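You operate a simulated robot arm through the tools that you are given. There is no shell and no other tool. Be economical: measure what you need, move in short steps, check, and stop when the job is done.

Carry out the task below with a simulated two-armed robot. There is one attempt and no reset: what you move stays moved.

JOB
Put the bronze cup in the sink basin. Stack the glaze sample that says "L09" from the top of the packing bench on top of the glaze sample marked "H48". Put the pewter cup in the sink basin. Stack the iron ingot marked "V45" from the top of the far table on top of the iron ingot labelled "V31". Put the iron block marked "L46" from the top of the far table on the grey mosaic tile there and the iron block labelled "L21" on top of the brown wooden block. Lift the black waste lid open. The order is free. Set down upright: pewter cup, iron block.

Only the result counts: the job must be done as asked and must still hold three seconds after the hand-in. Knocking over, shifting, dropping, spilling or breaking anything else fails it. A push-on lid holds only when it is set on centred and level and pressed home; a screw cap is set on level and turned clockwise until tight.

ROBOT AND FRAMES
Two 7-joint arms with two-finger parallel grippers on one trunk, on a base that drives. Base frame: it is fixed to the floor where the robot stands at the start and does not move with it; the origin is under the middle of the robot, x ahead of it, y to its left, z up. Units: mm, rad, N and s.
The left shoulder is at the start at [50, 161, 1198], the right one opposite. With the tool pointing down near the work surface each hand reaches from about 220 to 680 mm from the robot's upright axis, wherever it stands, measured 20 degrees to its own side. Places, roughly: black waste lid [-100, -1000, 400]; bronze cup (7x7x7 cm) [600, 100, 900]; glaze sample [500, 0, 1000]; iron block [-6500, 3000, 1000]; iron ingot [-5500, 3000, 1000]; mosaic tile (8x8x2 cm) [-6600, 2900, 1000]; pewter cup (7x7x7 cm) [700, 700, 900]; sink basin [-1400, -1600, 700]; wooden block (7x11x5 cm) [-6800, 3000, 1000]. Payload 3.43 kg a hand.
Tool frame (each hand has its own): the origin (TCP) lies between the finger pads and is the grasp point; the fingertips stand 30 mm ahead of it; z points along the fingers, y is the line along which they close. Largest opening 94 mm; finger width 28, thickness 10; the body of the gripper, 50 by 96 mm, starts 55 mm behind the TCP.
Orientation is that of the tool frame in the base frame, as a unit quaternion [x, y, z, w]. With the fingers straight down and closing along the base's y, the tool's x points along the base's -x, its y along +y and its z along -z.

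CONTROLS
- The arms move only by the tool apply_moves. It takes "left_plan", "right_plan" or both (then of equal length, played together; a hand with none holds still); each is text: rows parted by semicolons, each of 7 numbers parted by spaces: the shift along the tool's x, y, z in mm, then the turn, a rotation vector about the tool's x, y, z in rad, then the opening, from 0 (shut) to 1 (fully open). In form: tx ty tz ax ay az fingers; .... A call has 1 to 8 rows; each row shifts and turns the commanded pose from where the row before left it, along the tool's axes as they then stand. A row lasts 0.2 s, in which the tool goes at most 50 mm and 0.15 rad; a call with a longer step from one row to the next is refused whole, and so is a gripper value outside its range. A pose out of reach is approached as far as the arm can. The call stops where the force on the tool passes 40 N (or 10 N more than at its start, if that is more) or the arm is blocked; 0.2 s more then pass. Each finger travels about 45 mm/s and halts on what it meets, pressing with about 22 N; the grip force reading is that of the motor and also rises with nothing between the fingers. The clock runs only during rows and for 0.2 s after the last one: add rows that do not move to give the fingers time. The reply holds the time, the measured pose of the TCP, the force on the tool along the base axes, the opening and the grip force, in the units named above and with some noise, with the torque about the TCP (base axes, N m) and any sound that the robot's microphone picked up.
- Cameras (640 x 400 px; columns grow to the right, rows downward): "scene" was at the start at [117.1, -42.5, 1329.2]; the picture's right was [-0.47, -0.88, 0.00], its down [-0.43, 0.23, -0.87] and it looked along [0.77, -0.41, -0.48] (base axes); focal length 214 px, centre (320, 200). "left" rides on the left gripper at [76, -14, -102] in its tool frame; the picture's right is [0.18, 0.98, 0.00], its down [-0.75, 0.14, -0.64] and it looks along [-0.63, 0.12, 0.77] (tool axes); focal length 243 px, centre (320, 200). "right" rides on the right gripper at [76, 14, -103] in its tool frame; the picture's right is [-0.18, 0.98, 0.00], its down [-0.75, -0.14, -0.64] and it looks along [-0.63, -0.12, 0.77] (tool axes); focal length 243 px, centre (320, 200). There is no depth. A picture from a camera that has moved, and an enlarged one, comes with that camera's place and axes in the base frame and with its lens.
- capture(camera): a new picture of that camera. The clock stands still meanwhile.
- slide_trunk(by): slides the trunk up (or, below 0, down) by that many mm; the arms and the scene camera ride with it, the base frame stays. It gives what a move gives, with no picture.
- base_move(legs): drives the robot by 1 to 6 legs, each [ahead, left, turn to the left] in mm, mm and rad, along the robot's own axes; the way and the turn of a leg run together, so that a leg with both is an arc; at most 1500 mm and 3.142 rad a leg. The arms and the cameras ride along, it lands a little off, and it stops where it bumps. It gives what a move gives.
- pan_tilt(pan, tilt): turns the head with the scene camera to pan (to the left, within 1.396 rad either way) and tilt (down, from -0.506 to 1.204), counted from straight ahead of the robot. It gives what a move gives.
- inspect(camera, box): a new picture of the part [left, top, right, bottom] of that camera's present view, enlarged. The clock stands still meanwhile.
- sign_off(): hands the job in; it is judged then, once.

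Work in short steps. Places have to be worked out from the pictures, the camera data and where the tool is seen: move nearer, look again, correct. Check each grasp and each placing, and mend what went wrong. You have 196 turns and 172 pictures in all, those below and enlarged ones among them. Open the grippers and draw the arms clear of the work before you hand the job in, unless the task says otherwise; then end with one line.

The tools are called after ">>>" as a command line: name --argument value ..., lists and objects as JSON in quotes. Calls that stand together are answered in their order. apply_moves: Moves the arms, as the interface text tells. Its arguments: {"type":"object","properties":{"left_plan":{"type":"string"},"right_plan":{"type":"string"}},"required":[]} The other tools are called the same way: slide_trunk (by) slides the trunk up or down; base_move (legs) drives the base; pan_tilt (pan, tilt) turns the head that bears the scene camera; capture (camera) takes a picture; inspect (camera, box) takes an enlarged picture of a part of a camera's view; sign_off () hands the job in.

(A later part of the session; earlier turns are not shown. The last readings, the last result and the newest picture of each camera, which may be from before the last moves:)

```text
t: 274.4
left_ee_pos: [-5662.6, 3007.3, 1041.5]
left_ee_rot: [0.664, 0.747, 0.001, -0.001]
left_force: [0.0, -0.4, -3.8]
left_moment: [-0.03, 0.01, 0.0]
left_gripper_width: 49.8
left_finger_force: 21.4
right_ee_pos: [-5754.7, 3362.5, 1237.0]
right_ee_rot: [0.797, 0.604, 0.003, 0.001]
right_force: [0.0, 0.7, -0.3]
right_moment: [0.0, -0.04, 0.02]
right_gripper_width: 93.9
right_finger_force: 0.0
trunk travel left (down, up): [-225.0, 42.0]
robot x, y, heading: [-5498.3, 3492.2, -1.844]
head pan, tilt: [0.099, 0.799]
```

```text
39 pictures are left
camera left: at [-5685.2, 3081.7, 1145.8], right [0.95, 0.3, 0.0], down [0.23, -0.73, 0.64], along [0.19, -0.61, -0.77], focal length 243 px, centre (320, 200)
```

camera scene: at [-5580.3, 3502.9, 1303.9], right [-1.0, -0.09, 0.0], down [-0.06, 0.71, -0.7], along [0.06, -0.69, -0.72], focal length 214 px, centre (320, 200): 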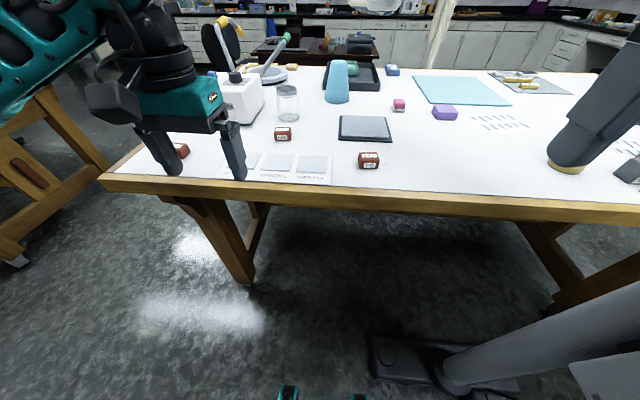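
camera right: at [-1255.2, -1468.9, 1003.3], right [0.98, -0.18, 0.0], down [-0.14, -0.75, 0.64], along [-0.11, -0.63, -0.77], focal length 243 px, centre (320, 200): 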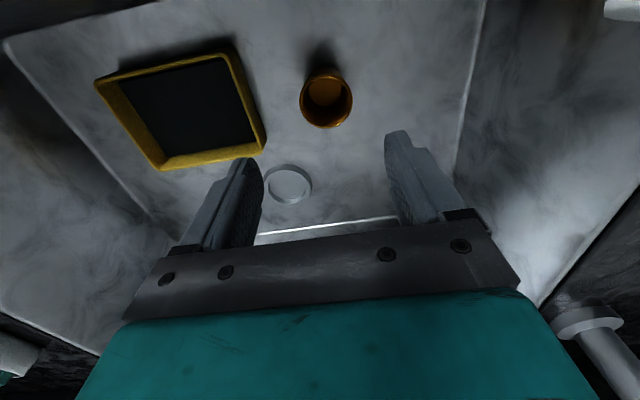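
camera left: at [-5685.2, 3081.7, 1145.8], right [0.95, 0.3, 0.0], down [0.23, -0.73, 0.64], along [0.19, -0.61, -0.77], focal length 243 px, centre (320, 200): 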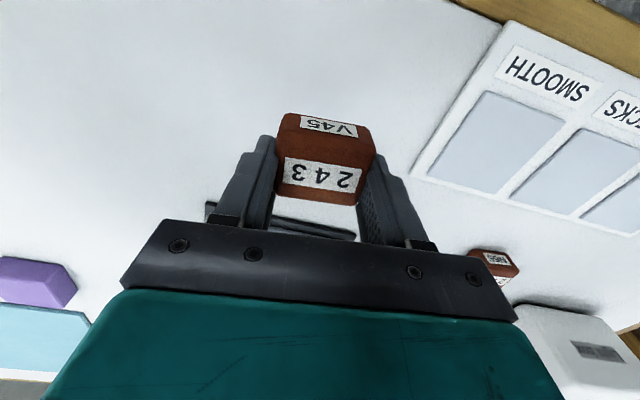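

V45 is held (49.8 mm). I lift it higher, pull back, and move the base to V31 at ≈ (-5133,3023).

>>> apply_moves --left_plan "0 0 -40 0 0 0 0; 20 0 -40 0 0 0 0; 40 0 0 0 0 0 0; 0 0 0 0 0 0 0"

>>> base_move --legs '[[-20, 0, 0.27], [0, 270, 0]]'

>>> capture --camera "left"

```text
t: 275.4
left_ee_pos: [-5671.1, 3067.7, 1122.3]
left_ee_rot: [0.663, 0.748, 0.001, 0.0]
left_force: [0.7, -1.0, -3.3]
left_moment: [-0.04, -0.01, 0.0]
left_gripper_width: 50.1
left_finger_force: 22.0
right_ee_pos: [-5754.9, 3362.5, 1236.7]
right_ee_rot: [0.797, 0.604, 0.003, 0.001]
right_force: [-0.3, -0.3, 0.0]
right_moment: [0.0, 0.0, -0.02]
right_gripper_width: 93.9
right_finger_force: 0.0
trunk travel left (down, up): [-225.0, 42.0]
robot x, y, heading: [-5501.6, 3488.2, -1.839]
head pan, tilt: [0.099, 0.799]
```

```text
t: 278.2
left_ee_pos: [-5274.6, 3053.0, 1123.3]
left_ee_rot: [0.561, 0.828, 0.001, -0.001]
left_force: [-0.5, 0.3, -3.7]
left_moment: [0.01, 0.04, 0.02]
left_gripper_width: 49.5
left_finger_force: 22.4
right_ee_pos: [-5433.6, 3318.0, 1237.8]
right_ee_rot: [0.711, 0.703, 0.002, 0.001]
right_force: [1.3, -0.2, -0.2]
right_moment: [0.0, 0.01, -0.02]
right_gripper_width: 93.9
right_finger_force: 0.1
trunk travel left (down, up): [-225.0, 42.0]
robot x, y, heading: [-5217.7, 3507.3, -1.584]
head pan, tilt: [0.099, 0.799]
```

```text
38 pictures are left
camera left: at [-5316.9, 3119.0, 1225.9], right [0.84, 0.54, 0.0], down [0.41, -0.65, 0.64], along [0.34, -0.54, -0.77], focal length 243 px, centre (320, 200)
```

left: 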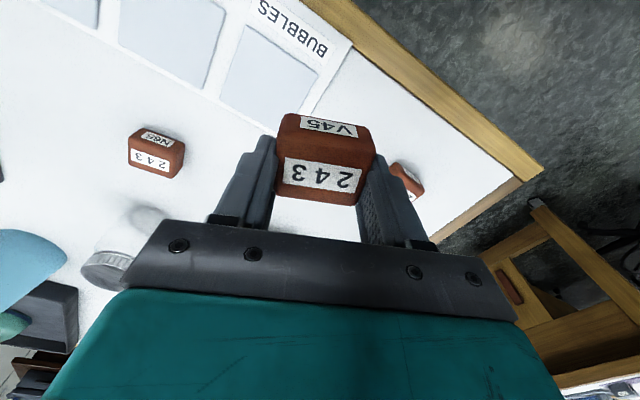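

V31 is at ≈ (-5131,3026). I turn the tool back and move above it.

>>> apply_moves --left_plan "0 0 0 0 0 0.126 0; 0 0 0 0 0 0.126 0; 0 0 0 0 0 0.126 0; -9 47 0 0 0 0 0; -9 47 0 0 0 0 0; -9 47 0 0 0 0 0; 0 0 40 0 0 0 0; 0 0 0 0 0 0 0"

>>> inspect --camera "left" --box '[240, 50, 420, 210]'

```text
t: 280.0
left_ee_pos: [-5135.4, 3030.5, 1080.9]
left_ee_rot: [0.707, 0.707, 0.001, -0.001]
left_force: [0.6, -0.5, -5.4]
left_moment: [0.0, -0.02, 0.0]
left_gripper_width: 49.8
left_finger_force: 21.5
right_ee_pos: [-5432.6, 3319.1, 1237.0]
right_ee_rot: [0.712, 0.702, 0.004, 0.0]
right_force: [-0.1, -0.2, -0.4]
right_moment: [-0.01, 0.0, -0.02]
right_gripper_width: 93.9
right_finger_force: 0.1
trunk travel left (down, up): [-225.0, 42.0]
robot x, y, heading: [-5220.1, 3509.2, -1.585]
head pan, tilt: [0.099, 0.799]
```

```text
2.50 times, centred on (330, 130) of left
camera zoom: at [-5150.0, 3105.2, 1184.6], right [0.98, 0.19, 0.0], down [0.14, -0.75, 0.64], along [0.12, -0.63, -0.77], focal length 606 px, centre (295, 375)
```

zoom: 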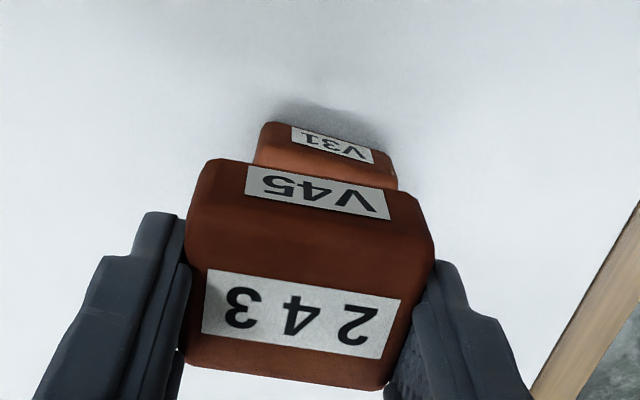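

V45 must shift about (+11,-23) mm and turn -0.07 rad to match V31. I correct, lower 35 mm and look again.

>>> apply_moves --left_plan "-22 11 0 0 0 0.07 0; 0 0 35 0 0 0 0; 0 0 0 0 0 0 0"

>>> inspect --camera "left" --box '[240, 50, 420, 210]'

>>> pan_tilt --pan 0.2 --tilt 0.75

>>> inspect --camera "scene" --box '[240, 110, 370, 210]'

```text
t: 280.8
left_ee_pos: [-5122.6, 3003.8, 1045.3]
left_ee_rot: [0.731, 0.682, 0.001, 0.0]
left_force: [-0.3, -0.3, -3.1]
left_moment: [-0.05, 0.02, 0.01]
left_gripper_width: 49.8
left_finger_force: 22.4
right_ee_pos: [-5433.5, 3318.5, 1237.4]
right_ee_rot: [0.712, 0.702, 0.003, 0.001]
right_force: [-0.6, 0.5, 0.2]
right_moment: [0.0, -0.02, -0.02]
right_gripper_width: 94.1
right_finger_force: 0.1
trunk travel left (down, up): [-225.0, 42.0]
robot x, y, heading: [-5216.2, 3506.1, -1.586]
head pan, tilt: [0.099, 0.799]
```

```text
2.50 times, centred on (330, 130) of left
camera zoom: at [-5132.6, 3081.7, 1149.7], right [0.99, 0.12, 0.0], down [0.09, -0.76, 0.64], along [0.07, -0.64, -0.77], focal length 606 px, centre (295, 375)
```

zoom: 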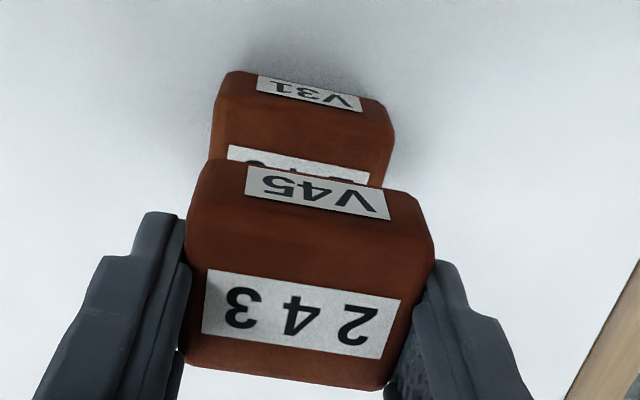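

```text
t: 281.5
left_ee_pos: [-5123.5, 3005.0, 1047.1]
left_ee_rot: [0.73, 0.683, 0.001, 0.0]
left_force: [0.5, -0.2, -4.0]
left_moment: [0.01, -0.02, 0.02]
left_gripper_width: 49.9
left_finger_force: 22.1
right_ee_pos: [-5433.0, 3317.9, 1237.7]
right_ee_rot: [0.712, 0.702, 0.003, 0.001]
right_force: [0.4, -0.3, -0.2]
right_moment: [0.0, -0.02, 0.01]
right_gripper_width: 93.9
right_finger_force: 0.1
trunk travel left (down, up): [-225.0, 42.0]
robot x, y, heading: [-5220.3, 3508.0, -1.588]
head pan, tilt: [0.201, 0.75]
```

```text
4.00 times, centred on (305, 160) of scene
camera zoom: at [-5207.3, 3387.3, 1307.8], right [-0.98, -0.19, 0.0], down [-0.13, 0.67, -0.73], along [0.14, -0.72, -0.68], focal length 858 px, centre (380, 360)
```

zoom: 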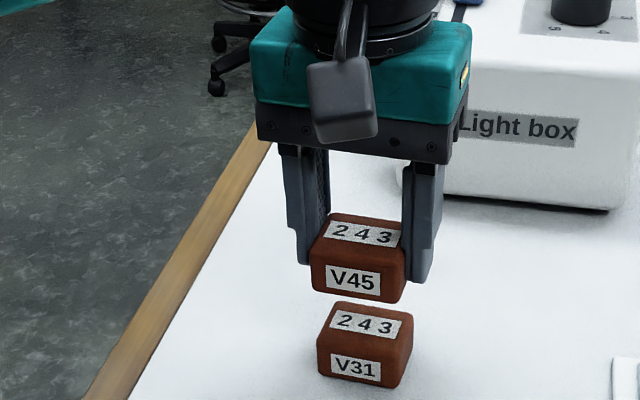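

Alignment is within 2 mm. I fine-tune and lower toward contact.

>>> apply_moves --left_plan "1.5 -0.5 10 0 0 0.025 0; 0 0 10 0 0 0 0; 0 0 3 0 0 0 0; 0 0 2 0 0 0 0; 0 0 0 0 0 0 0"

>>> inspect --camera "scene" --box '[260, 140, 370, 210]'

```text
t: 282.7
left_ee_pos: [-5124.6, 3008.6, 1021.3]
left_ee_rot: [0.74, 0.673, 0.0, -0.001]
left_force: [-0.5, 0.6, -4.8]
left_moment: [-0.02, 0.02, 0.03]
left_gripper_width: 50.0
left_finger_force: 22.0
right_ee_pos: [-5433.0, 3318.9, 1237.4]
right_ee_rot: [0.712, 0.702, 0.003, 0.001]
right_force: [-0.3, -0.3, -1.0]
right_moment: [0.02, 0.0, 0.0]
right_gripper_width: 93.8
right_finger_force: 0.2
trunk travel left (down, up): [-225.0, 42.0]
robot x, y, heading: [-5221.1, 3508.9, -1.583]
head pan, tilt: [0.201, 0.75]
```

```text
5.71 times, centred on (315, 175) of scene
camera zoom: at [-5207.3, 3387.3, 1307.8], right [-0.98, -0.19, 0.0], down [-0.13, 0.67, -0.73], along [0.14, -0.72, -0.68], focal length 1226 px, centre (349, 343)
```

zoom: 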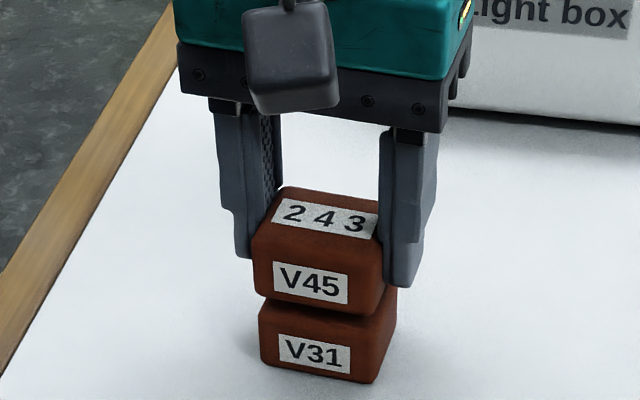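

Nicely stacked over; now the last millimetres.

>>> apply_moves --left_plan "0 0 2 0 0 0 0; 0 0 2 0 0 0 0; 0 0 2 0 0 0 0; 0 0 0 0 0 0 0"

```text
t: 283.7
left_ee_pos: [-5124.7, 3007.6, 1017.3]
left_ee_rot: [0.74, 0.673, 0.001, -0.001]
left_force: [-0.4, 0.3, -4.6]
left_moment: [-0.02, -0.05, -0.07]
left_gripper_width: 49.8
left_finger_force: 21.6
right_ee_pos: [-5432.8, 3317.8, 1237.6]
right_ee_rot: [0.712, 0.702, 0.003, 0.0]
right_force: [-0.3, -0.6, -0.6]
right_moment: [0.04, 0.0, 0.02]
right_gripper_width: 94.0
right_finger_force: 0.0
trunk travel left (down, up): [-225.0, 42.0]
robot x, y, heading: [-5219.2, 3509.6, -1.587]
head pan, tilt: [0.201, 0.75]
```

Not yet touching; a few more.

>>> apply_moves --left_plan "0 0 2 0 0 0 0; 0 0 2 0 0 0 0; 0 0 0 0 0 0 0"

```text
t: 284.5
left_ee_pos: [-5124.4, 3007.2, 1014.7]
left_ee_rot: [0.739, 0.674, -0.001, 0.0]
left_force: [0.5, -3.3, 14.2]
left_moment: [0.31, -0.17, -0.05]
left_gripper_width: 49.7
left_finger_force: 22.0
right_ee_pos: [-5433.5, 3319.5, 1237.6]
right_ee_rot: [0.712, 0.702, 0.003, 0.001]
right_force: [-0.1, -0.1, 0.0]
right_moment: [0.0, 0.04, 0.02]
right_gripper_width: 94.2
right_finger_force: 0.1
trunk travel left (down, up): [-225.0, 42.0]
robot x, y, heading: [-5220.2, 3508.7, -1.582]
head pan, tilt: [0.201, 0.75]
```

Contact (≈ 18 N). I release and lift off.

>>> apply_moves --left_plan "0 0 -1 0 0 0 0; 0 0 0 0 0 0 0.75; 0 0 0 0 0 0 0.75; 0 0 -15 0 0 0 0.75; 0 0 -45 0 0 0 1; 0 0 -45 0 0 0 1; 0 0 0 0 0 0 1"

>>> inspect --camera "scene" --box '[260, 140, 370, 210]'

```text
t: 286.1
left_ee_pos: [-5127.1, 3010.0, 1120.7]
left_ee_rot: [0.74, 0.673, 0.001, 0.0]
left_force: [-0.4, 0.2, 1.6]
left_moment: [-0.03, -0.01, -0.03]
left_gripper_width: 94.1
left_finger_force: 0.1
right_ee_pos: [-5433.5, 3318.3, 1237.9]
right_ee_rot: [0.712, 0.702, 0.004, 0.0]
right_force: [-0.6, -0.2, -0.8]
right_moment: [-0.02, -0.02, 0.0]
right_gripper_width: 93.9
right_finger_force: 0.0
trunk travel left (down, up): [-225.0, 42.0]
robot x, y, heading: [-5219.2, 3507.3, -1.579]
head pan, tilt: [0.201, 0.75]
```

```text
5.71 times, centred on (315, 175) of scene
camera zoom: at [-5207.2, 3387.5, 1307.8], right [-0.98, -0.19, 0.0], down [-0.13, 0.67, -0.73], along [0.14, -0.72, -0.68], focal length 1226 px, centre (349, 343)
```

zoom: 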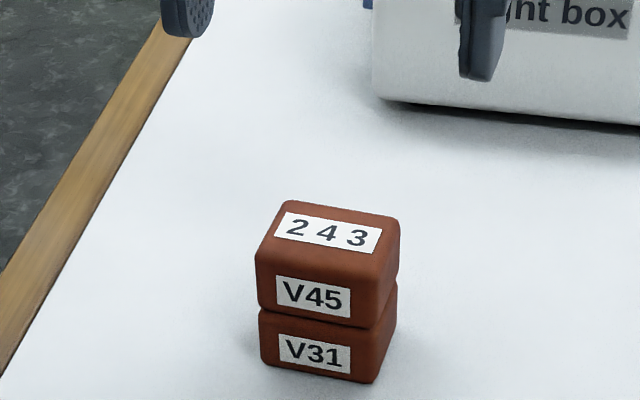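

Stacked squarely. I retract the hand, back away from the table and look west toward the iron blocks.

>>> apply_moves --left_plan "45 0 0 0 0 0 1; 45 0 0 0 0 0 1; 45 0 0 0 0 0 1; 0 0 0 0 0 -0.07 1"

>>> base_move --legs '[[-600, 0, 0], [0, 0, -0.7]]'

>>> pan_tilt --pan 0.0 --tilt 0.35

>>> capture --camera "scene"

```text
t: 287.1
left_ee_pos: [-5111.5, 3142.1, 1116.7]
left_ee_rot: [0.715, 0.699, 0.0, -0.001]
left_force: [-0.3, 0.1, 0.0]
left_moment: [0.01, 0.01, 0.0]
left_gripper_width: 94.0
left_finger_force: 0.0
right_ee_pos: [-5432.8, 3317.7, 1236.4]
right_ee_rot: [0.712, 0.702, 0.003, 0.0]
right_force: [-0.3, 0.6, 0.0]
right_moment: [0.02, -0.03, -0.04]
right_gripper_width: 93.9
right_finger_force: 0.0
trunk travel left (down, up): [-225.0, 42.0]
robot x, y, heading: [-5220.0, 3509.9, -1.582]
head pan, tilt: [0.201, 0.75]
```

```text
t: 292.3
left_ee_pos: [-5364.8, 3765.9, 1116.3]
left_ee_rot: [0.913, 0.409, 0.001, 0.0]
left_force: [0.2, -0.7, -0.2]
left_moment: [-0.01, -0.04, 0.01]
left_gripper_width: 94.2
left_finger_force: 0.0
right_ee_pos: [-5496.1, 4107.9, 1237.2]
right_ee_rot: [0.911, 0.412, 0.002, 0.001]
right_force: [0.2, 0.5, 0.2]
right_moment: [-0.02, -0.01, 0.0]
right_gripper_width: 94.2
right_finger_force: 0.1
trunk travel left (down, up): [-225.0, 42.0]
robot x, y, heading: [-5208.4, 4114.9, -2.286]
head pan, tilt: [0.201, 0.75]
```

```text
t: 293.2
left_ee_pos: [-5365.4, 3764.4, 1118.3]
left_ee_rot: [0.913, 0.408, 0.001, 0.0]
left_force: [-0.2, -0.6, 0.2]
left_moment: [0.02, 0.02, 0.01]
left_gripper_width: 94.0
left_finger_force: 0.1
right_ee_pos: [-5494.5, 4107.3, 1236.7]
right_ee_rot: [0.911, 0.413, 0.002, 0.002]
right_force: [0.2, 0.4, -0.3]
right_moment: [-0.01, 0.0, 0.01]
right_gripper_width: 94.1
right_finger_force: 0.0
trunk travel left (down, up): [-225.0, 42.0]
robot x, y, heading: [-5205.7, 4117.6, -2.288]
head pan, tilt: [0.0, 0.351]
```

```text
32 pictures are left
camera scene: at [-5299.2, 4013.6, 1343.4], right [-0.75, 0.66, 0.0], down [0.23, 0.26, -0.94], along [-0.62, -0.71, -0.34], focal length 214 px, centre (320, 200)
```

scene: 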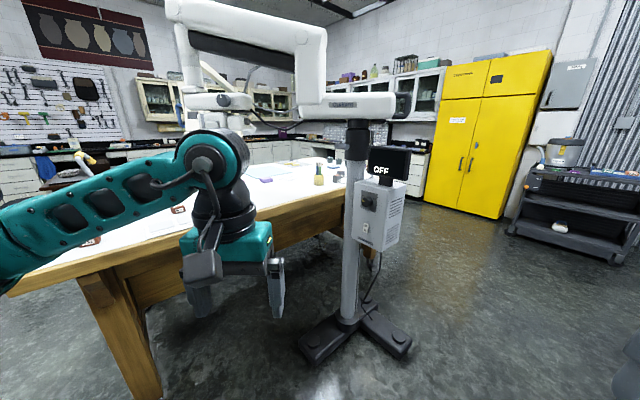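

The microscope stand occupies about x -5840…-6370, y 3200–3660. I enlarge the table's west part behind it to find the blocks.

>>> inspect --camera "scene" --box '[240, 140, 360, 215]'

```text
5.33 times, centred on (300, 178) of scene
camera zoom: at [-5299.2, 4013.6, 1343.4], right [-0.75, 0.66, 0.0], down [0.23, 0.26, -0.94], along [-0.62, -0.71, -0.34], focal length 1144 px, centre (427, 320)
```

zoom: 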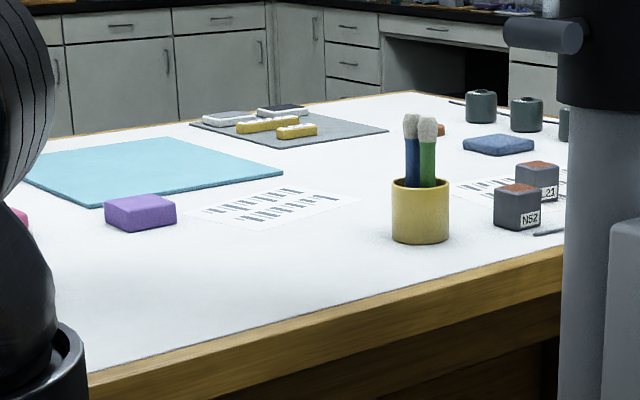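

Block N52 is at ≈ (-6334,3007) and L21 at ≈ (-6466,2914); the rest is hidden by the column. I go around the stand to view from the north-west.

>>> base_move --legs '[[0, 0, 0.717], [0, -1450, 0]]'

>>> pan_tilt --pan 0.1 --tilt 0.5

>>> capture --camera "scene"

```text
t: 302.2
left_ee_pos: [-6517.4, 3744.3, 1116.9]
left_ee_rot: [0.705, 0.709, 0.001, 0.0]
left_force: [0.4, 0.2, -0.2]
left_moment: [-0.01, 0.02, 0.0]
left_gripper_width: 94.2
left_finger_force: 0.0
right_ee_pos: [-6843.9, 3912.1, 1238.0]
right_ee_rot: [0.703, 0.712, 0.004, 0.0]
right_force: [-0.5, -0.2, -0.1]
right_moment: [0.0, -0.02, -0.01]
right_gripper_width: 93.8
right_finger_force: 0.0
trunk travel left (down, up): [-225.0, 42.0]
robot x, y, heading: [-6638.2, 4109.5, -1.558]
head pan, tilt: [0.0, 0.351]
```

```text
t: 302.9
left_ee_pos: [-6517.7, 3746.3, 1117.6]
left_ee_rot: [0.706, 0.709, 0.001, -0.001]
left_force: [0.1, -0.4, -0.8]
left_moment: [-0.01, 0.01, 0.01]
left_gripper_width: 94.1
left_finger_force: 0.1
right_ee_pos: [-6844.0, 3912.3, 1238.9]
right_ee_rot: [0.702, 0.712, 0.003, 0.001]
right_force: [-0.4, -0.3, -0.4]
right_moment: [0.01, 0.03, 0.01]
right_gripper_width: 94.0
right_finger_force: 0.0
trunk travel left (down, up): [-225.0, 42.0]
robot x, y, heading: [-6636.4, 4107.6, -1.553]
head pan, tilt: [0.099, 0.499]
```

```text
30 pictures are left
camera scene: at [-6627.3, 3978.3, 1329.8], right [-0.99, -0.12, 0.0], down [-0.06, 0.48, -0.88], along [0.1, -0.87, -0.48], focal length 214 px, centre (320, 200)
```

scene: 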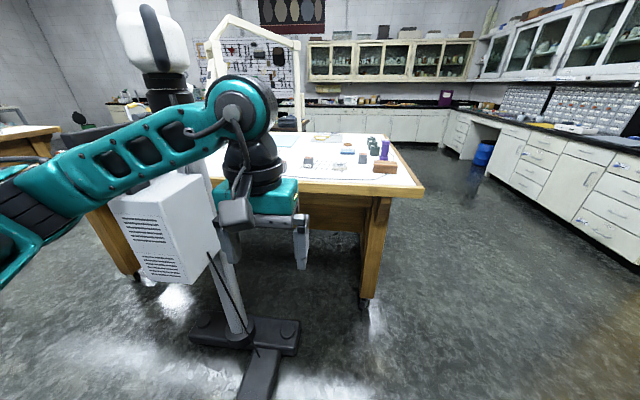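

Now the work area is visible. I enlarge it.

>>> inspect --camera "scene" --box '[290, 125, 430, 200]'

```text
4.57 times, centred on (360, 162) of scene
camera zoom: at [-6627.3, 3978.3, 1329.8], right [-0.99, -0.12, 0.0], down [-0.06, 0.48, -0.88], along [0.1, -0.87, -0.48], focal length 980 px, centre (137, 371)
```

zoom: 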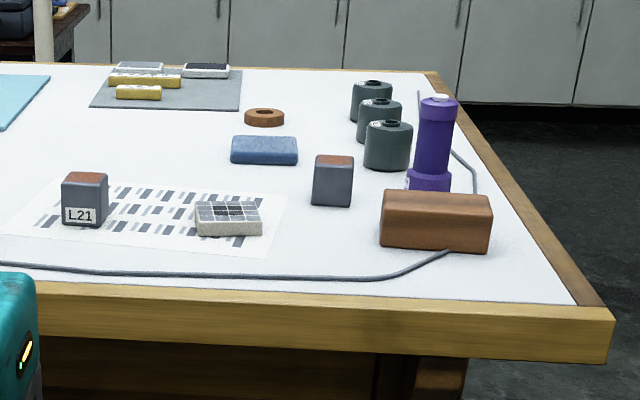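

L21 ≈ (-6455,2950), tile ≈ (-6609,2952), an unlabelled-side iron block ≈ (-6729,2855), wooden block ≈ (-6832,2960). From about (-6730,3380) the left arm can reach them all, clear of the stand. I drive there.

>>> base_move --legs '[[0, -100, -0.018], [400, 0, 0], [310, 0, 0]]'

>>> pan_tilt --pan 0.0 --tilt 0.85

>>> capture --camera "scene"

```text
t: 307.8
left_ee_pos: [-6637.0, 3032.9, 1116.9]
left_ee_rot: [0.713, 0.701, 0.001, -0.001]
left_force: [0.8, -0.1, -1.3]
left_moment: [0.04, -0.05, 0.03]
left_gripper_width: 93.8
left_finger_force: 0.1
right_ee_pos: [-6959.0, 3207.9, 1236.9]
right_ee_rot: [0.71, 0.704, 0.004, 0.0]
right_force: [0.5, 0.1, 0.5]
right_moment: [-0.01, 0.02, -0.02]
right_gripper_width: 93.9
right_finger_force: 0.0
trunk travel left (down, up): [-225.0, 42.0]
robot x, y, heading: [-6747.1, 3400.5, -1.577]
head pan, tilt: [0.099, 0.499]
```

```text
t: 308.7
left_ee_pos: [-6636.7, 3033.7, 1118.7]
left_ee_rot: [0.713, 0.701, 0.0, -0.001]
left_force: [0.4, 0.4, -0.6]
left_moment: [-0.02, 0.0, -0.02]
left_gripper_width: 93.8
left_finger_force: 0.0
right_ee_pos: [-6958.8, 3208.7, 1236.8]
right_ee_rot: [0.71, 0.704, 0.003, 0.001]
right_force: [-0.5, 0.0, 1.1]
right_moment: [0.0, 0.01, 0.02]
right_gripper_width: 94.1
right_finger_force: 0.1
trunk travel left (down, up): [-225.0, 42.0]
robot x, y, heading: [-6745.4, 3400.0, -1.577]
head pan, tilt: [0.0, 0.85]
```

```text
28 pictures are left
camera scene: at [-6749.9, 3282.1, 1299.9], right [-1.0, 0.01, 0.0], down [0.0, 0.75, -0.66], along [0.0, -0.66, -0.75], focal length 214 px, centre (320, 200)
```

scene: 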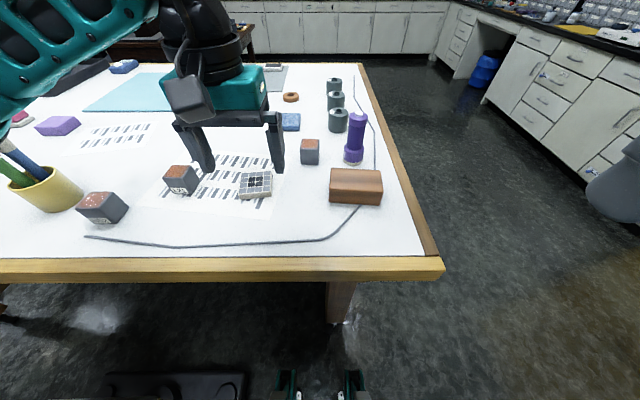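

Clear view of everything. The remaining iron block at ≈ (-6727,2825) should be L46; I bring the left hand over it to check.

>>> apply_moves --left_plan "-38 -22 0 0 0 0 1; -38 -22 0 0 0 0 1; -38 -22 0 0 0 0 1; -38 -22 10 0 0 0 1; 0 0 0 0 0 0 1"

>>> capture --camera "left"

```text
t: 309.9
left_ee_pos: [-6724.6, 2883.0, 1105.6]
left_ee_rot: [0.713, 0.701, 0.0, 0.0]
left_force: [0.3, 0.2, -0.1]
left_moment: [-0.04, 0.03, 0.02]
left_gripper_width: 93.9
left_finger_force: 0.0
right_ee_pos: [-6958.2, 3207.7, 1236.9]
right_ee_rot: [0.71, 0.704, 0.003, 0.001]
right_force: [0.1, -0.4, -0.9]
right_moment: [0.01, 0.02, 0.0]
right_gripper_width: 93.8
right_finger_force: 0.1
trunk travel left (down, up): [-225.0, 42.0]
robot x, y, heading: [-6742.2, 3400.9, -1.576]
head pan, tilt: [0.0, 0.85]
```

```text
27 pictures are left
camera left: at [-6737.3, 2960.0, 1208.9], right [0.99, 0.17, 0.0], down [0.13, -0.76, 0.64], along [0.11, -0.63, -0.77], focal length 243 px, centre (320, 200)
```

left: 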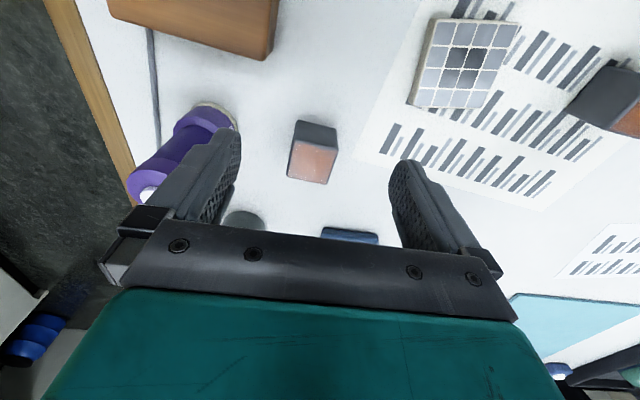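

The block's near face is blank, but N52 and L21 are identified, so by elimination this is L46: centre ≈ (-6724,2836), top ≈ 1008. I move over it and descend.

>>> apply_moves --left_plan "-46 0 0 0 0 0 1; 0 0 40 0 0 0 1; 0 0 40 0 0 0 1; 0 0 0 0 0 0 1"

>>> capture --camera "left"

```text
t: 310.9
left_ee_pos: [-6729.9, 2840.1, 1022.7]
left_ee_rot: [0.713, 0.701, 0.001, -0.001]
left_force: [0.2, -0.3, 1.3]
left_moment: [-0.01, 0.0, -0.01]
left_gripper_width: 93.8
left_finger_force: 0.1
right_ee_pos: [-6958.3, 3208.8, 1237.8]
right_ee_rot: [0.71, 0.704, 0.003, 0.001]
right_force: [-0.1, 0.4, -0.5]
right_moment: [0.0, 0.01, 0.02]
right_gripper_width: 93.8
right_finger_force: 0.1
trunk travel left (down, up): [-225.0, 42.0]
robot x, y, heading: [-6743.8, 3399.3, -1.579]
head pan, tilt: [0.0, 0.85]
```

```text
26 pictures are left
camera left: at [-6742.4, 2915.2, 1127.3], right [0.99, 0.17, 0.0], down [0.13, -0.76, 0.64], along [0.11, -0.63, -0.77], focal length 243 px, centre (320, 200)
```

left: 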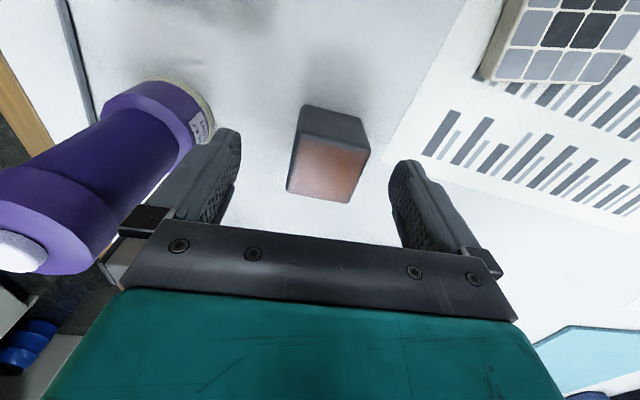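

Centred within 5 mm. I correct, go down, grip and lift.

>>> apply_moves --left_plan "0 5 20 0 0 0 1; 0 0 17 0 0 0 1; 0 0 0 0 0 0 0; 0 0 0 0 0 0 0; 0 0 0 0 0 0 0; 0 0 0 0 0 0 0; 0 0 -30 0 0 0 0; 0 0 -40 0 0 0 0"

>>> capture --camera "scene"

```text
t: 312.7
left_ee_pos: [-6720.9, 2838.5, 1058.5]
left_ee_rot: [0.713, 0.701, 0.002, -0.001]
left_force: [0.0, -0.3, -7.8]
left_moment: [0.07, -0.01, 0.0]
left_gripper_width: 50.4
left_finger_force: 21.7
right_ee_pos: [-6958.7, 3207.4, 1237.7]
right_ee_rot: [0.71, 0.705, 0.003, 0.001]
right_force: [-0.1, -0.1, -0.2]
right_moment: [0.03, -0.01, -0.02]
right_gripper_width: 94.1
right_finger_force: 0.0
trunk travel left (down, up): [-225.0, 42.0]
robot x, y, heading: [-6745.5, 3396.6, -1.581]
head pan, tilt: [0.0, 0.85]
```

```text
25 pictures are left
camera scene: at [-6750.0, 3281.8, 1299.7], right [-1.0, 0.01, 0.0], down [0.0, 0.75, -0.66], along [0.0, -0.66, -0.75], focal length 214 px, centre (320, 200)
```

scene: 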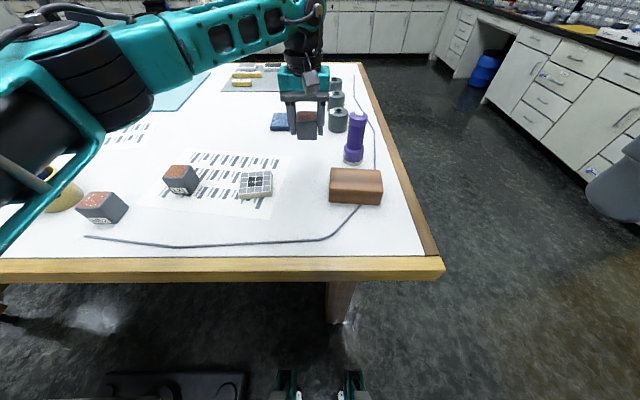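

Gripped (50 mm) and lifted; the wooden block etc. undisturbed. Tile centre is ≈ (-6608,2941), top ≈ 971. I carry the block over it.

>>> apply_moves --left_plan "26 28 0 0 0 0 0; 26 28 0 0 0 0 0; 26 28 0 0 0 0 0; 25 27 0 0 0 0 0; 0 0 0 0 0 0 0"

>>> inspect --camera "left" --box '[220, 40, 420, 200]'

>>> inspect --camera "scene" --box '[150, 110, 350, 220]'

```text
t: 313.9
left_ee_pos: [-6610.7, 2937.7, 1058.4]
left_ee_rot: [0.713, 0.701, 0.001, -0.001]
left_force: [0.6, 0.3, -7.3]
left_moment: [0.01, 0.01, -0.02]
left_gripper_width: 50.4
left_finger_force: 21.5
right_ee_pos: [-6960.3, 3207.8, 1236.4]
right_ee_rot: [0.711, 0.703, 0.003, -0.001]
right_force: [-0.5, -0.7, 0.4]
right_moment: [-0.03, -0.01, 0.01]
right_gripper_width: 94.0
right_finger_force: 0.0
trunk travel left (down, up): [-225.0, 42.0]
robot x, y, heading: [-6745.0, 3398.1, -1.577]
head pan, tilt: [0.0, 0.85]
```

```text
2.50 times, centred on (320, 120) of left
camera zoom: at [-6624.0, 3013.4, 1161.9], right [0.99, 0.17, 0.0], down [0.13, -0.76, 0.64], along [0.11, -0.63, -0.77], focal length 606 px, centre (320, 400)
```

zoom: 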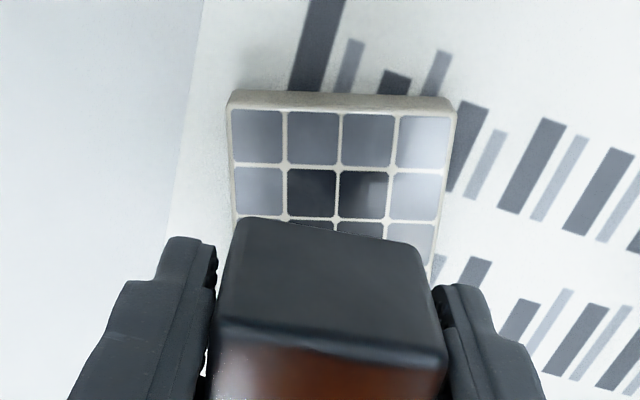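

```text
3.20 times, centred on (250, 165) of scene
camera zoom: at [-6750.1, 3281.4, 1299.7], right [-1.0, 0.01, 0.0], down [0.0, 0.75, -0.66], along [0.0, -0.66, -0.75], focal length 686 px, centre (544, 312)
```

zoom: 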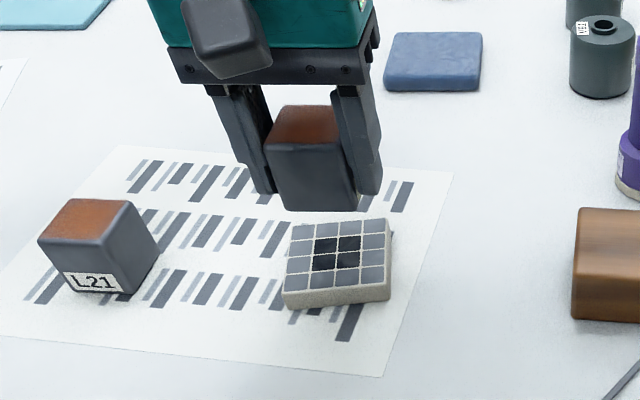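

Tile centre ≈ (-6606,2935), block centre ≈ (-6611,2932). I shift by (+4.5,+2.5), and lower.

>>> apply_moves --left_plan "2.5 4.5 15 0 0 -0.08 0; 0 0 20 0 0 0 0; 0 0 5 0 0 0 0; 0 0 0 0 0 0 0"

>>> apply_moves --left_plan "0 0 2.5 0 0 0 0; 0 0 2.5 0 0 0 0; 0 0 2 0 0 0 0; 0 0 0 0 0 0 0"

>>> inspect --camera "scene" --box '[150, 110, 350, 220]'

```text
t: 314.9
left_ee_pos: [-6606.3, 2941.2, 1018.6]
left_ee_rot: [0.684, 0.729, 0.0, -0.001]
left_force: [0.9, -0.1, -8.1]
left_moment: [0.04, 0.01, 0.01]
left_gripper_width: 50.7
left_finger_force: 21.8
right_ee_pos: [-6958.8, 3208.0, 1236.5]
right_ee_rot: [0.71, 0.704, 0.003, 0.001]
right_force: [0.6, -0.4, 0.4]
right_moment: [0.01, 0.02, 0.02]
right_gripper_width: 93.9
right_finger_force: 0.1
trunk travel left (down, up): [-225.0, 42.0]
robot x, y, heading: [-6745.7, 3399.8, -1.573]
head pan, tilt: [0.0, 0.85]
```

```text
t: 315.9
left_ee_pos: [-6605.4, 2940.6, 1012.3]
left_ee_rot: [0.684, 0.729, 0.0, 0.0]
left_force: [0.7, 0.3, -8.0]
left_moment: [0.01, -0.01, -0.03]
left_gripper_width: 50.2
left_finger_force: 21.8
right_ee_pos: [-6958.8, 3208.5, 1237.2]
right_ee_rot: [0.71, 0.704, 0.003, 0.0]
right_force: [0.6, 0.5, -0.4]
right_moment: [0.02, 0.01, -0.04]
right_gripper_width: 93.9
right_finger_force: 0.2
trunk travel left (down, up): [-225.0, 42.0]
robot x, y, heading: [-6748.4, 3400.3, -1.578]
head pan, tilt: [0.0, 0.85]
```

```text
3.20 times, centred on (250, 165) of scene
camera zoom: at [-6749.8, 3281.6, 1299.7], right [-1.0, 0.01, 0.0], down [0.0, 0.75, -0.66], along [0.0, -0.66, -0.75], focal length 686 px, centre (544, 312)
```

zoom: 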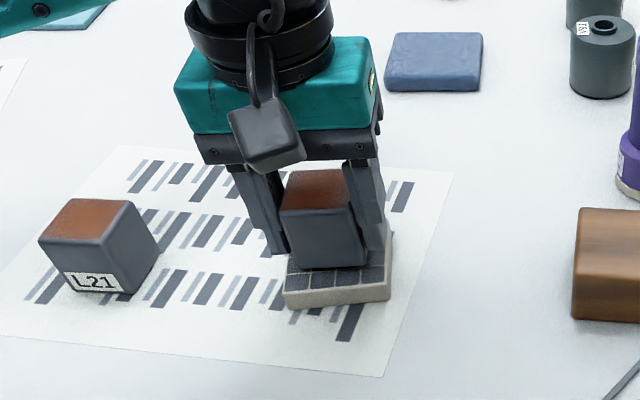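

Close; the block sits ≈ 8 mm toward the back of the tile. I shift it forward and lower to contact.

>>> apply_moves --left_plan "7 -3 0 0 0 0 0; 0 0 2 0 0 0 0; 0 0 2 0 0 0 0; 0 0 2 0 0 0 0; 0 0 0 0 0 0 0"

```text
t: 317.1
left_ee_pos: [-6608.5, 2946.9, 1007.5]
left_ee_rot: [0.685, 0.729, 0.001, -0.001]
left_force: [-0.2, 0.2, -6.7]
left_moment: [0.03, -0.01, 0.01]
left_gripper_width: 50.2
left_finger_force: 21.9
right_ee_pos: [-6959.5, 3207.4, 1237.7]
right_ee_rot: [0.71, 0.704, 0.004, 0.0]
right_force: [0.0, -1.0, -0.7]
right_moment: [-0.01, 0.01, 0.0]
right_gripper_width: 93.8
right_finger_force: 0.1
trunk travel left (down, up): [-225.0, 42.0]
robot x, y, heading: [-6749.4, 3400.5, -1.576]
head pan, tilt: [0.0, 0.85]
```

Continue down in 2 mm steps.

>>> apply_moves --left_plan "0 0 2 0 0 0 0; 0 0 2 0 0 0 0; 0 0 2 0 0 0 0; 0 0 0 0 0 0 0"

>>> inspect --camera "scene" --box '[150, 110, 350, 220]'

```text
t: 318.1
left_ee_pos: [-6607.9, 2947.9, 1002.4]
left_ee_rot: [0.684, 0.729, -0.001, 0.0]
left_force: [1.0, -4.1, 12.8]
left_moment: [-0.12, -0.12, 0.08]
left_gripper_width: 50.5
left_finger_force: 22.4
right_ee_pos: [-6959.2, 3208.6, 1237.2]
right_ee_rot: [0.71, 0.704, 0.003, 0.0]
right_force: [0.2, -0.7, -0.9]
right_moment: [0.01, -0.03, 0.01]
right_gripper_width: 94.0
right_finger_force: 0.0
trunk travel left (down, up): [-225.0, 42.0]
robot x, y, heading: [-6747.0, 3403.5, -1.58]
head pan, tilt: [0.0, 0.85]
```

```text
3.20 times, centred on (250, 165) of scene
camera zoom: at [-6750.0, 3282.7, 1300.0], right [-1.0, 0.01, 0.0], down [0.0, 0.75, -0.66], along [0.0, -0.66, -0.75], focal length 686 px, centre (544, 312)
```

zoom: 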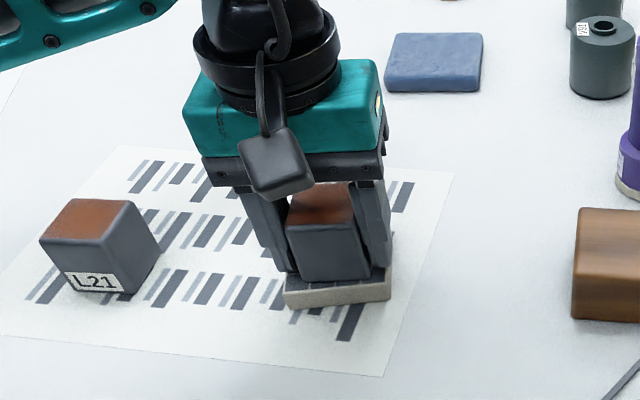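

Seated on the tile. I release and rise.

>>> apply_moves --left_plan "0 0 -1 0 0 0 0; 0 0 0 0 0 0 0.75; 0 0 0 0 0 0 0.75; 0 0 -20 0 0 0 0.75; 0 0 -45 0 0 0 0.75; 0 0 -45 0 0 0 1; 0 0 0 0 0 0 1"

>>> capture --camera "left"

```text
t: 319.7
left_ee_pos: [-6610.0, 2948.5, 1110.4]
left_ee_rot: [0.685, 0.729, 0.002, 0.0]
left_force: [-0.1, 0.1, 0.5]
left_moment: [0.0, 0.01, -0.02]
left_gripper_width: 93.9
left_finger_force: 0.1
right_ee_pos: [-6959.3, 3207.6, 1237.0]
right_ee_rot: [0.71, 0.704, 0.003, 0.001]
right_force: [-0.2, 0.1, 0.6]
right_moment: [0.03, 0.0, 0.0]
right_gripper_width: 94.0
right_finger_force: 0.1
trunk travel left (down, up): [-225.0, 42.0]
robot x, y, heading: [-6742.9, 3400.5, -1.578]
head pan, tilt: [0.0, 0.85]
```

```text
20 pictures are left
camera left: at [-6628.9, 3023.3, 1214.2], right [0.97, 0.25, 0.0], down [0.19, -0.74, 0.64], along [0.16, -0.62, -0.77], focal length 243 px, centre (320, 200)
```

left: 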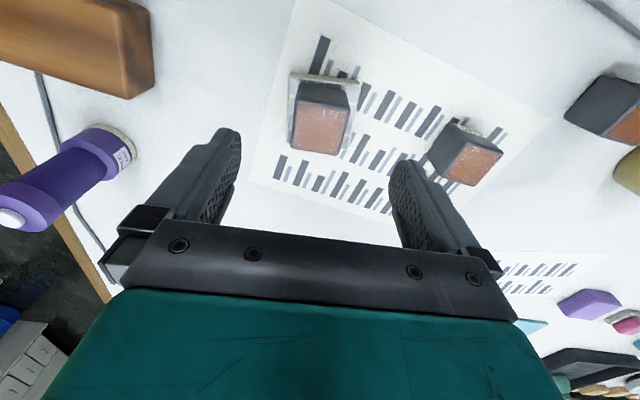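

L46 stands upright on the tile. Next L21 at ≈ (-6453,2938): I move over it.

>>> apply_moves --left_plan "-5 39 0 0 0 0 1; -5 39 0 0 0 0 1; -5 39 0 0 0 0 1; -5 39 0 0 0 0 1; 0 0 30 0 0 0.11 1; 0 0 0 0 0 0 1"

>>> capture --camera "left"

```text
t: 321.1
left_ee_pos: [-6451.6, 2938.2, 1081.5]
left_ee_rot: [0.724, 0.69, 0.001, -0.001]
left_force: [-0.3, -0.3, 0.2]
left_moment: [-0.01, -0.02, 0.01]
left_gripper_width: 94.0
left_finger_force: 0.0
right_ee_pos: [-6957.8, 3208.5, 1236.8]
right_ee_rot: [0.71, 0.704, 0.003, 0.001]
right_force: [-0.4, -0.1, -0.3]
right_moment: [0.02, -0.02, -0.01]
right_gripper_width: 93.8
right_finger_force: 0.1
trunk travel left (down, up): [-225.0, 42.0]
robot x, y, heading: [-6749.6, 3402.3, -1.58]
head pan, tilt: [0.0, 0.85]
```

```text
19 pictures are left
camera left: at [-6462.3, 3014.9, 1185.8], right [0.99, 0.14, 0.0], down [0.1, -0.76, 0.64], along [0.09, -0.63, -0.77], focal length 243 px, centre (320, 200)
```

left: 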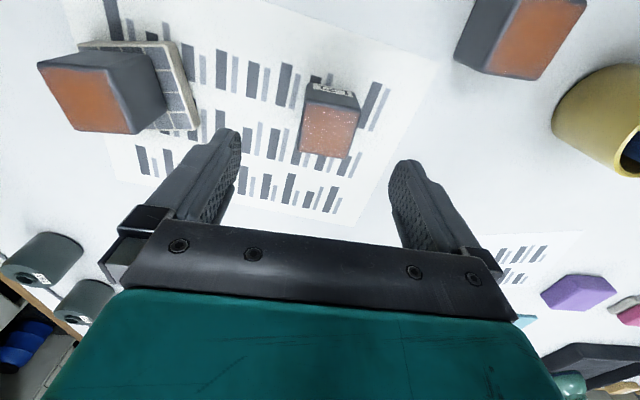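

L21's top centre is ≈ (-6444,2935). I adjust, descend, grip and lift.

>>> apply_moves --left_plan "-3 7.5 30 0 0 -0.04 1; 0 0 35 0 0 0 1; 0 0 28 0 0 0 1; 0 0 0 0 0 0 0; 0 0 0 0 0 0 0; 0 0 0 0 0 0 0; 0 0 0 0 0 0 0; 0 0 -30 0 0 0 0"

>>> apply_moves --left_plan "0 0 -45 0 0 0 0; 0 0 -45 0 0 0 0; 0 0 0 0 0 0 0"

>>> capture --camera "scene"

```text
t: 322.9
left_ee_pos: [-6446.5, 2934.6, 1018.2]
left_ee_rot: [0.71, 0.704, 0.002, -0.001]
left_force: [-0.3, 0.8, -5.8]
left_moment: [0.02, 0.01, 0.02]
left_gripper_width: 50.3
left_finger_force: 21.9
right_ee_pos: [-6958.4, 3208.9, 1237.0]
right_ee_rot: [0.71, 0.704, 0.003, 0.001]
right_force: [0.4, -0.5, 0.5]
right_moment: [-0.01, -0.03, 0.01]
right_gripper_width: 93.9
right_finger_force: 0.0
trunk travel left (down, up): [-225.0, 42.0]
robot x, y, heading: [-6748.8, 3402.2, -1.576]
head pan, tilt: [0.0, 0.85]
```

```text
t: 323.7
left_ee_pos: [-6445.3, 2934.2, 1106.8]
left_ee_rot: [0.71, 0.704, 0.0, -0.001]
left_force: [0.3, -0.4, -7.0]
left_moment: [0.02, 0.0, 0.04]
left_gripper_width: 50.5
left_finger_force: 21.5
right_ee_pos: [-6958.1, 3206.9, 1237.0]
right_ee_rot: [0.71, 0.704, 0.003, 0.001]
right_force: [-0.5, 0.7, 0.3]
right_moment: [0.0, 0.0, -0.01]
right_gripper_width: 94.0
right_finger_force: 0.1
trunk travel left (down, up): [-225.0, 42.0]
robot x, y, heading: [-6745.1, 3399.7, -1.581]
head pan, tilt: [0.0, 0.85]
```

```text
18 pictures are left
camera scene: at [-6749.5, 3281.5, 1299.7], right [-1.0, 0.01, 0.0], down [0.0, 0.75, -0.66], along [0.0, -0.66, -0.75], focal length 214 px, centre (320, 200)
```

scene: 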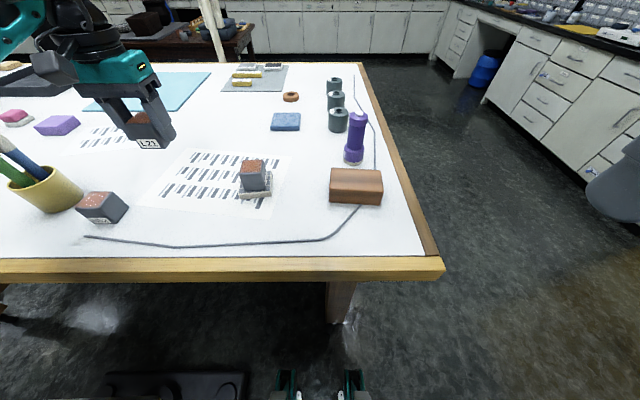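

L21 is held. The wooden block's top centre is ≈ (-6820,2955), top ≈ 1000. I carry L21 across, above the L46 stack.

>>> apply_moves --left_plan "2 -47 0 0 0 0 0; 2 -47 0 0 0 0 0; 2 -47 0 0 0 0 0; 2 -47 0 0 0 0 0; 2 -47 0 0 0 0 0; 3 -47 0 0 0 0 0; 3 -47 0 0 0 0 0; 3 -45 0 0 0 0 0"

>>> inspect --camera "left" --box '[200, 30, 440, 200]'

>>> inspect --camera "scene" --box '[280, 100, 440, 220]'

```text
t: 325.5
left_ee_pos: [-6819.4, 2958.4, 1113.6]
left_ee_rot: [0.71, 0.704, 0.001, 0.0]
left_force: [-0.1, 0.4, -8.0]
left_moment: [0.02, -0.03, 0.01]
left_gripper_width: 50.3
left_finger_force: 21.6
right_ee_pos: [-6959.5, 3208.1, 1236.3]
right_ee_rot: [0.71, 0.704, 0.004, 0.001]
right_force: [-0.6, -0.1, 0.6]
right_moment: [0.01, 0.0, -0.02]
right_gripper_width: 93.9
right_finger_force: 0.1
trunk travel left (down, up): [-225.0, 42.0]
robot x, y, heading: [-6746.0, 3399.7, -1.576]
head pan, tilt: [0.0, 0.85]
```

```text
2.35 times, centred on (320, 115) of left
camera zoom: at [-6832.7, 3033.6, 1216.9], right [0.98, 0.18, 0.0], down [0.13, -0.76, 0.64], along [0.12, -0.63, -0.77], focal length 571 px, centre (320, 400)
```

zoom: 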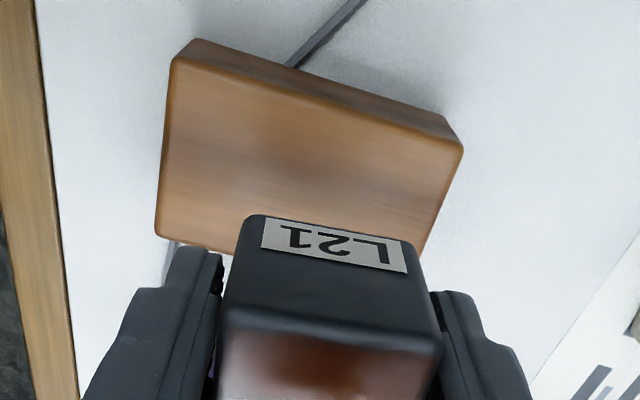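

```text
3.33 times, centred on (360, 160) of scene
camera zoom: at [-6751.2, 3281.9, 1299.7], right [-1.0, 0.01, 0.0], down [0.01, 0.75, -0.66], along [0.0, -0.66, -0.75], focal length 715 px, centre (187, 333)
```

zoom: 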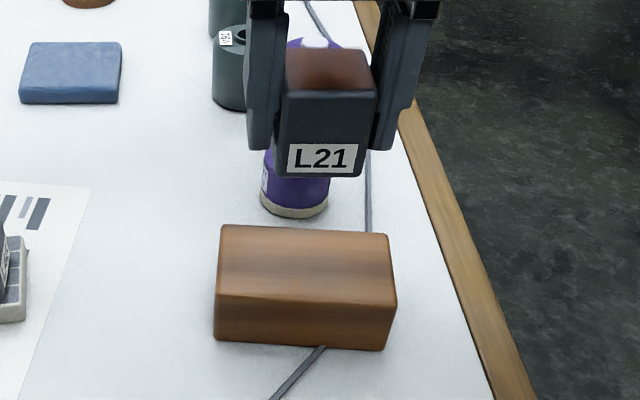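

Wooden block centre ≈ (-6823.5,2955), yaw ≈ -0.09. I correct by (-4.5,+2.5) mm and turn, then lower most of the way.

>>> apply_moves --left_plan "2.5 -4.5 20 0 0 0.08 0; 0 0 30 0 0 0 0; 0 0 14 0 0 0 0; 0 0 0 0 0 0 0"

>>> inspect --camera "scene" --box '[280, 100, 440, 220]'

```text
t: 326.5
left_ee_pos: [-6822.2, 2959.0, 1047.5]
left_ee_rot: [0.737, 0.675, 0.001, -0.001]
left_force: [0.9, 0.2, -7.6]
left_moment: [0.04, -0.02, 0.0]
left_gripper_width: 50.7
left_finger_force: 21.9
right_ee_pos: [-6959.1, 3207.8, 1237.8]
right_ee_rot: [0.71, 0.704, 0.004, 0.001]
right_force: [-0.6, -0.2, 0.0]
right_moment: [0.0, 0.04, -0.01]
right_gripper_width: 93.9
right_finger_force: 0.0
trunk travel left (down, up): [-225.0, 42.0]
robot x, y, heading: [-6746.0, 3400.2, -1.576]
head pan, tilt: [0.0, 0.85]
```

```text
3.33 times, centred on (360, 160) of scene
camera zoom: at [-6749.9, 3281.6, 1299.7], right [-1.0, 0.01, 0.0], down [0.0, 0.75, -0.66], along [0.0, -0.66, -0.75], focal length 715 px, centre (187, 333)
```

zoom: 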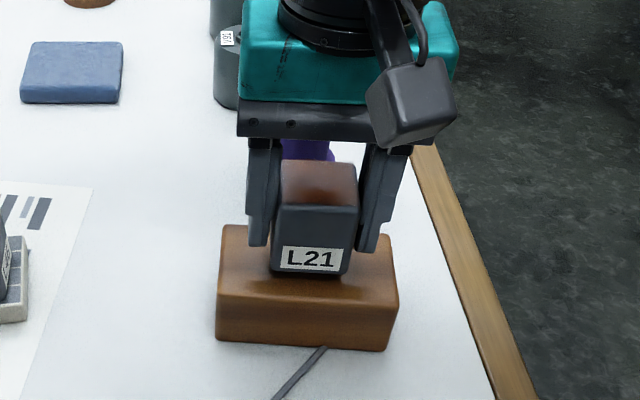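

Well centred over the wooden block. I lower to contact.

>>> apply_moves --left_plan "0 0 3 0 0 0 0; 0 0 2 0 0 0 0; 0 0 2 0 0 0 0; 0 0 2 0 0 0 0; 0 0 0 0 0 0 0"

```text
t: 327.7
left_ee_pos: [-6824.0, 2959.5, 1037.9]
left_ee_rot: [0.737, 0.676, 0.001, -0.001]
left_force: [0.8, 0.0, -7.8]
left_moment: [0.02, 0.0, -0.01]
left_gripper_width: 50.4
left_finger_force: 21.9
right_ee_pos: [-6958.8, 3207.2, 1236.5]
right_ee_rot: [0.711, 0.703, 0.003, 0.001]
right_force: [-0.5, -0.5, -0.4]
right_moment: [-0.03, 0.0, -0.02]
right_gripper_width: 94.0
right_finger_force: 0.0
trunk travel left (down, up): [-225.0, 42.0]
robot x, y, heading: [-6749.0, 3399.5, -1.578]
head pan, tilt: [0.0, 0.85]
```

No contact yet; a few more millimetres.

>>> apply_moves --left_plan "0 0 2 0 0 0 0; 0 0 2 0 0 0 0; 0 0 2 0 0 0 0; 0 0 0 0 0 0 0"

```text
t: 328.7
left_ee_pos: [-6823.2, 2958.7, 1031.2]
left_ee_rot: [0.738, 0.675, 0.0, -0.001]
left_force: [-0.9, -3.0, 13.3]
left_moment: [-0.04, 0.0, -0.01]
left_gripper_width: 50.3
left_finger_force: 22.2
right_ee_pos: [-6957.8, 3209.0, 1237.8]
right_ee_rot: [0.71, 0.704, 0.004, 0.001]
right_force: [0.4, -0.2, -0.4]
right_moment: [-0.05, -0.02, -0.02]
right_gripper_width: 94.0
right_finger_force: 0.0
trunk travel left (down, up): [-225.0, 42.0]
robot x, y, heading: [-6749.0, 3401.0, -1.579]
head pan, tilt: [0.0, 0.85]
```

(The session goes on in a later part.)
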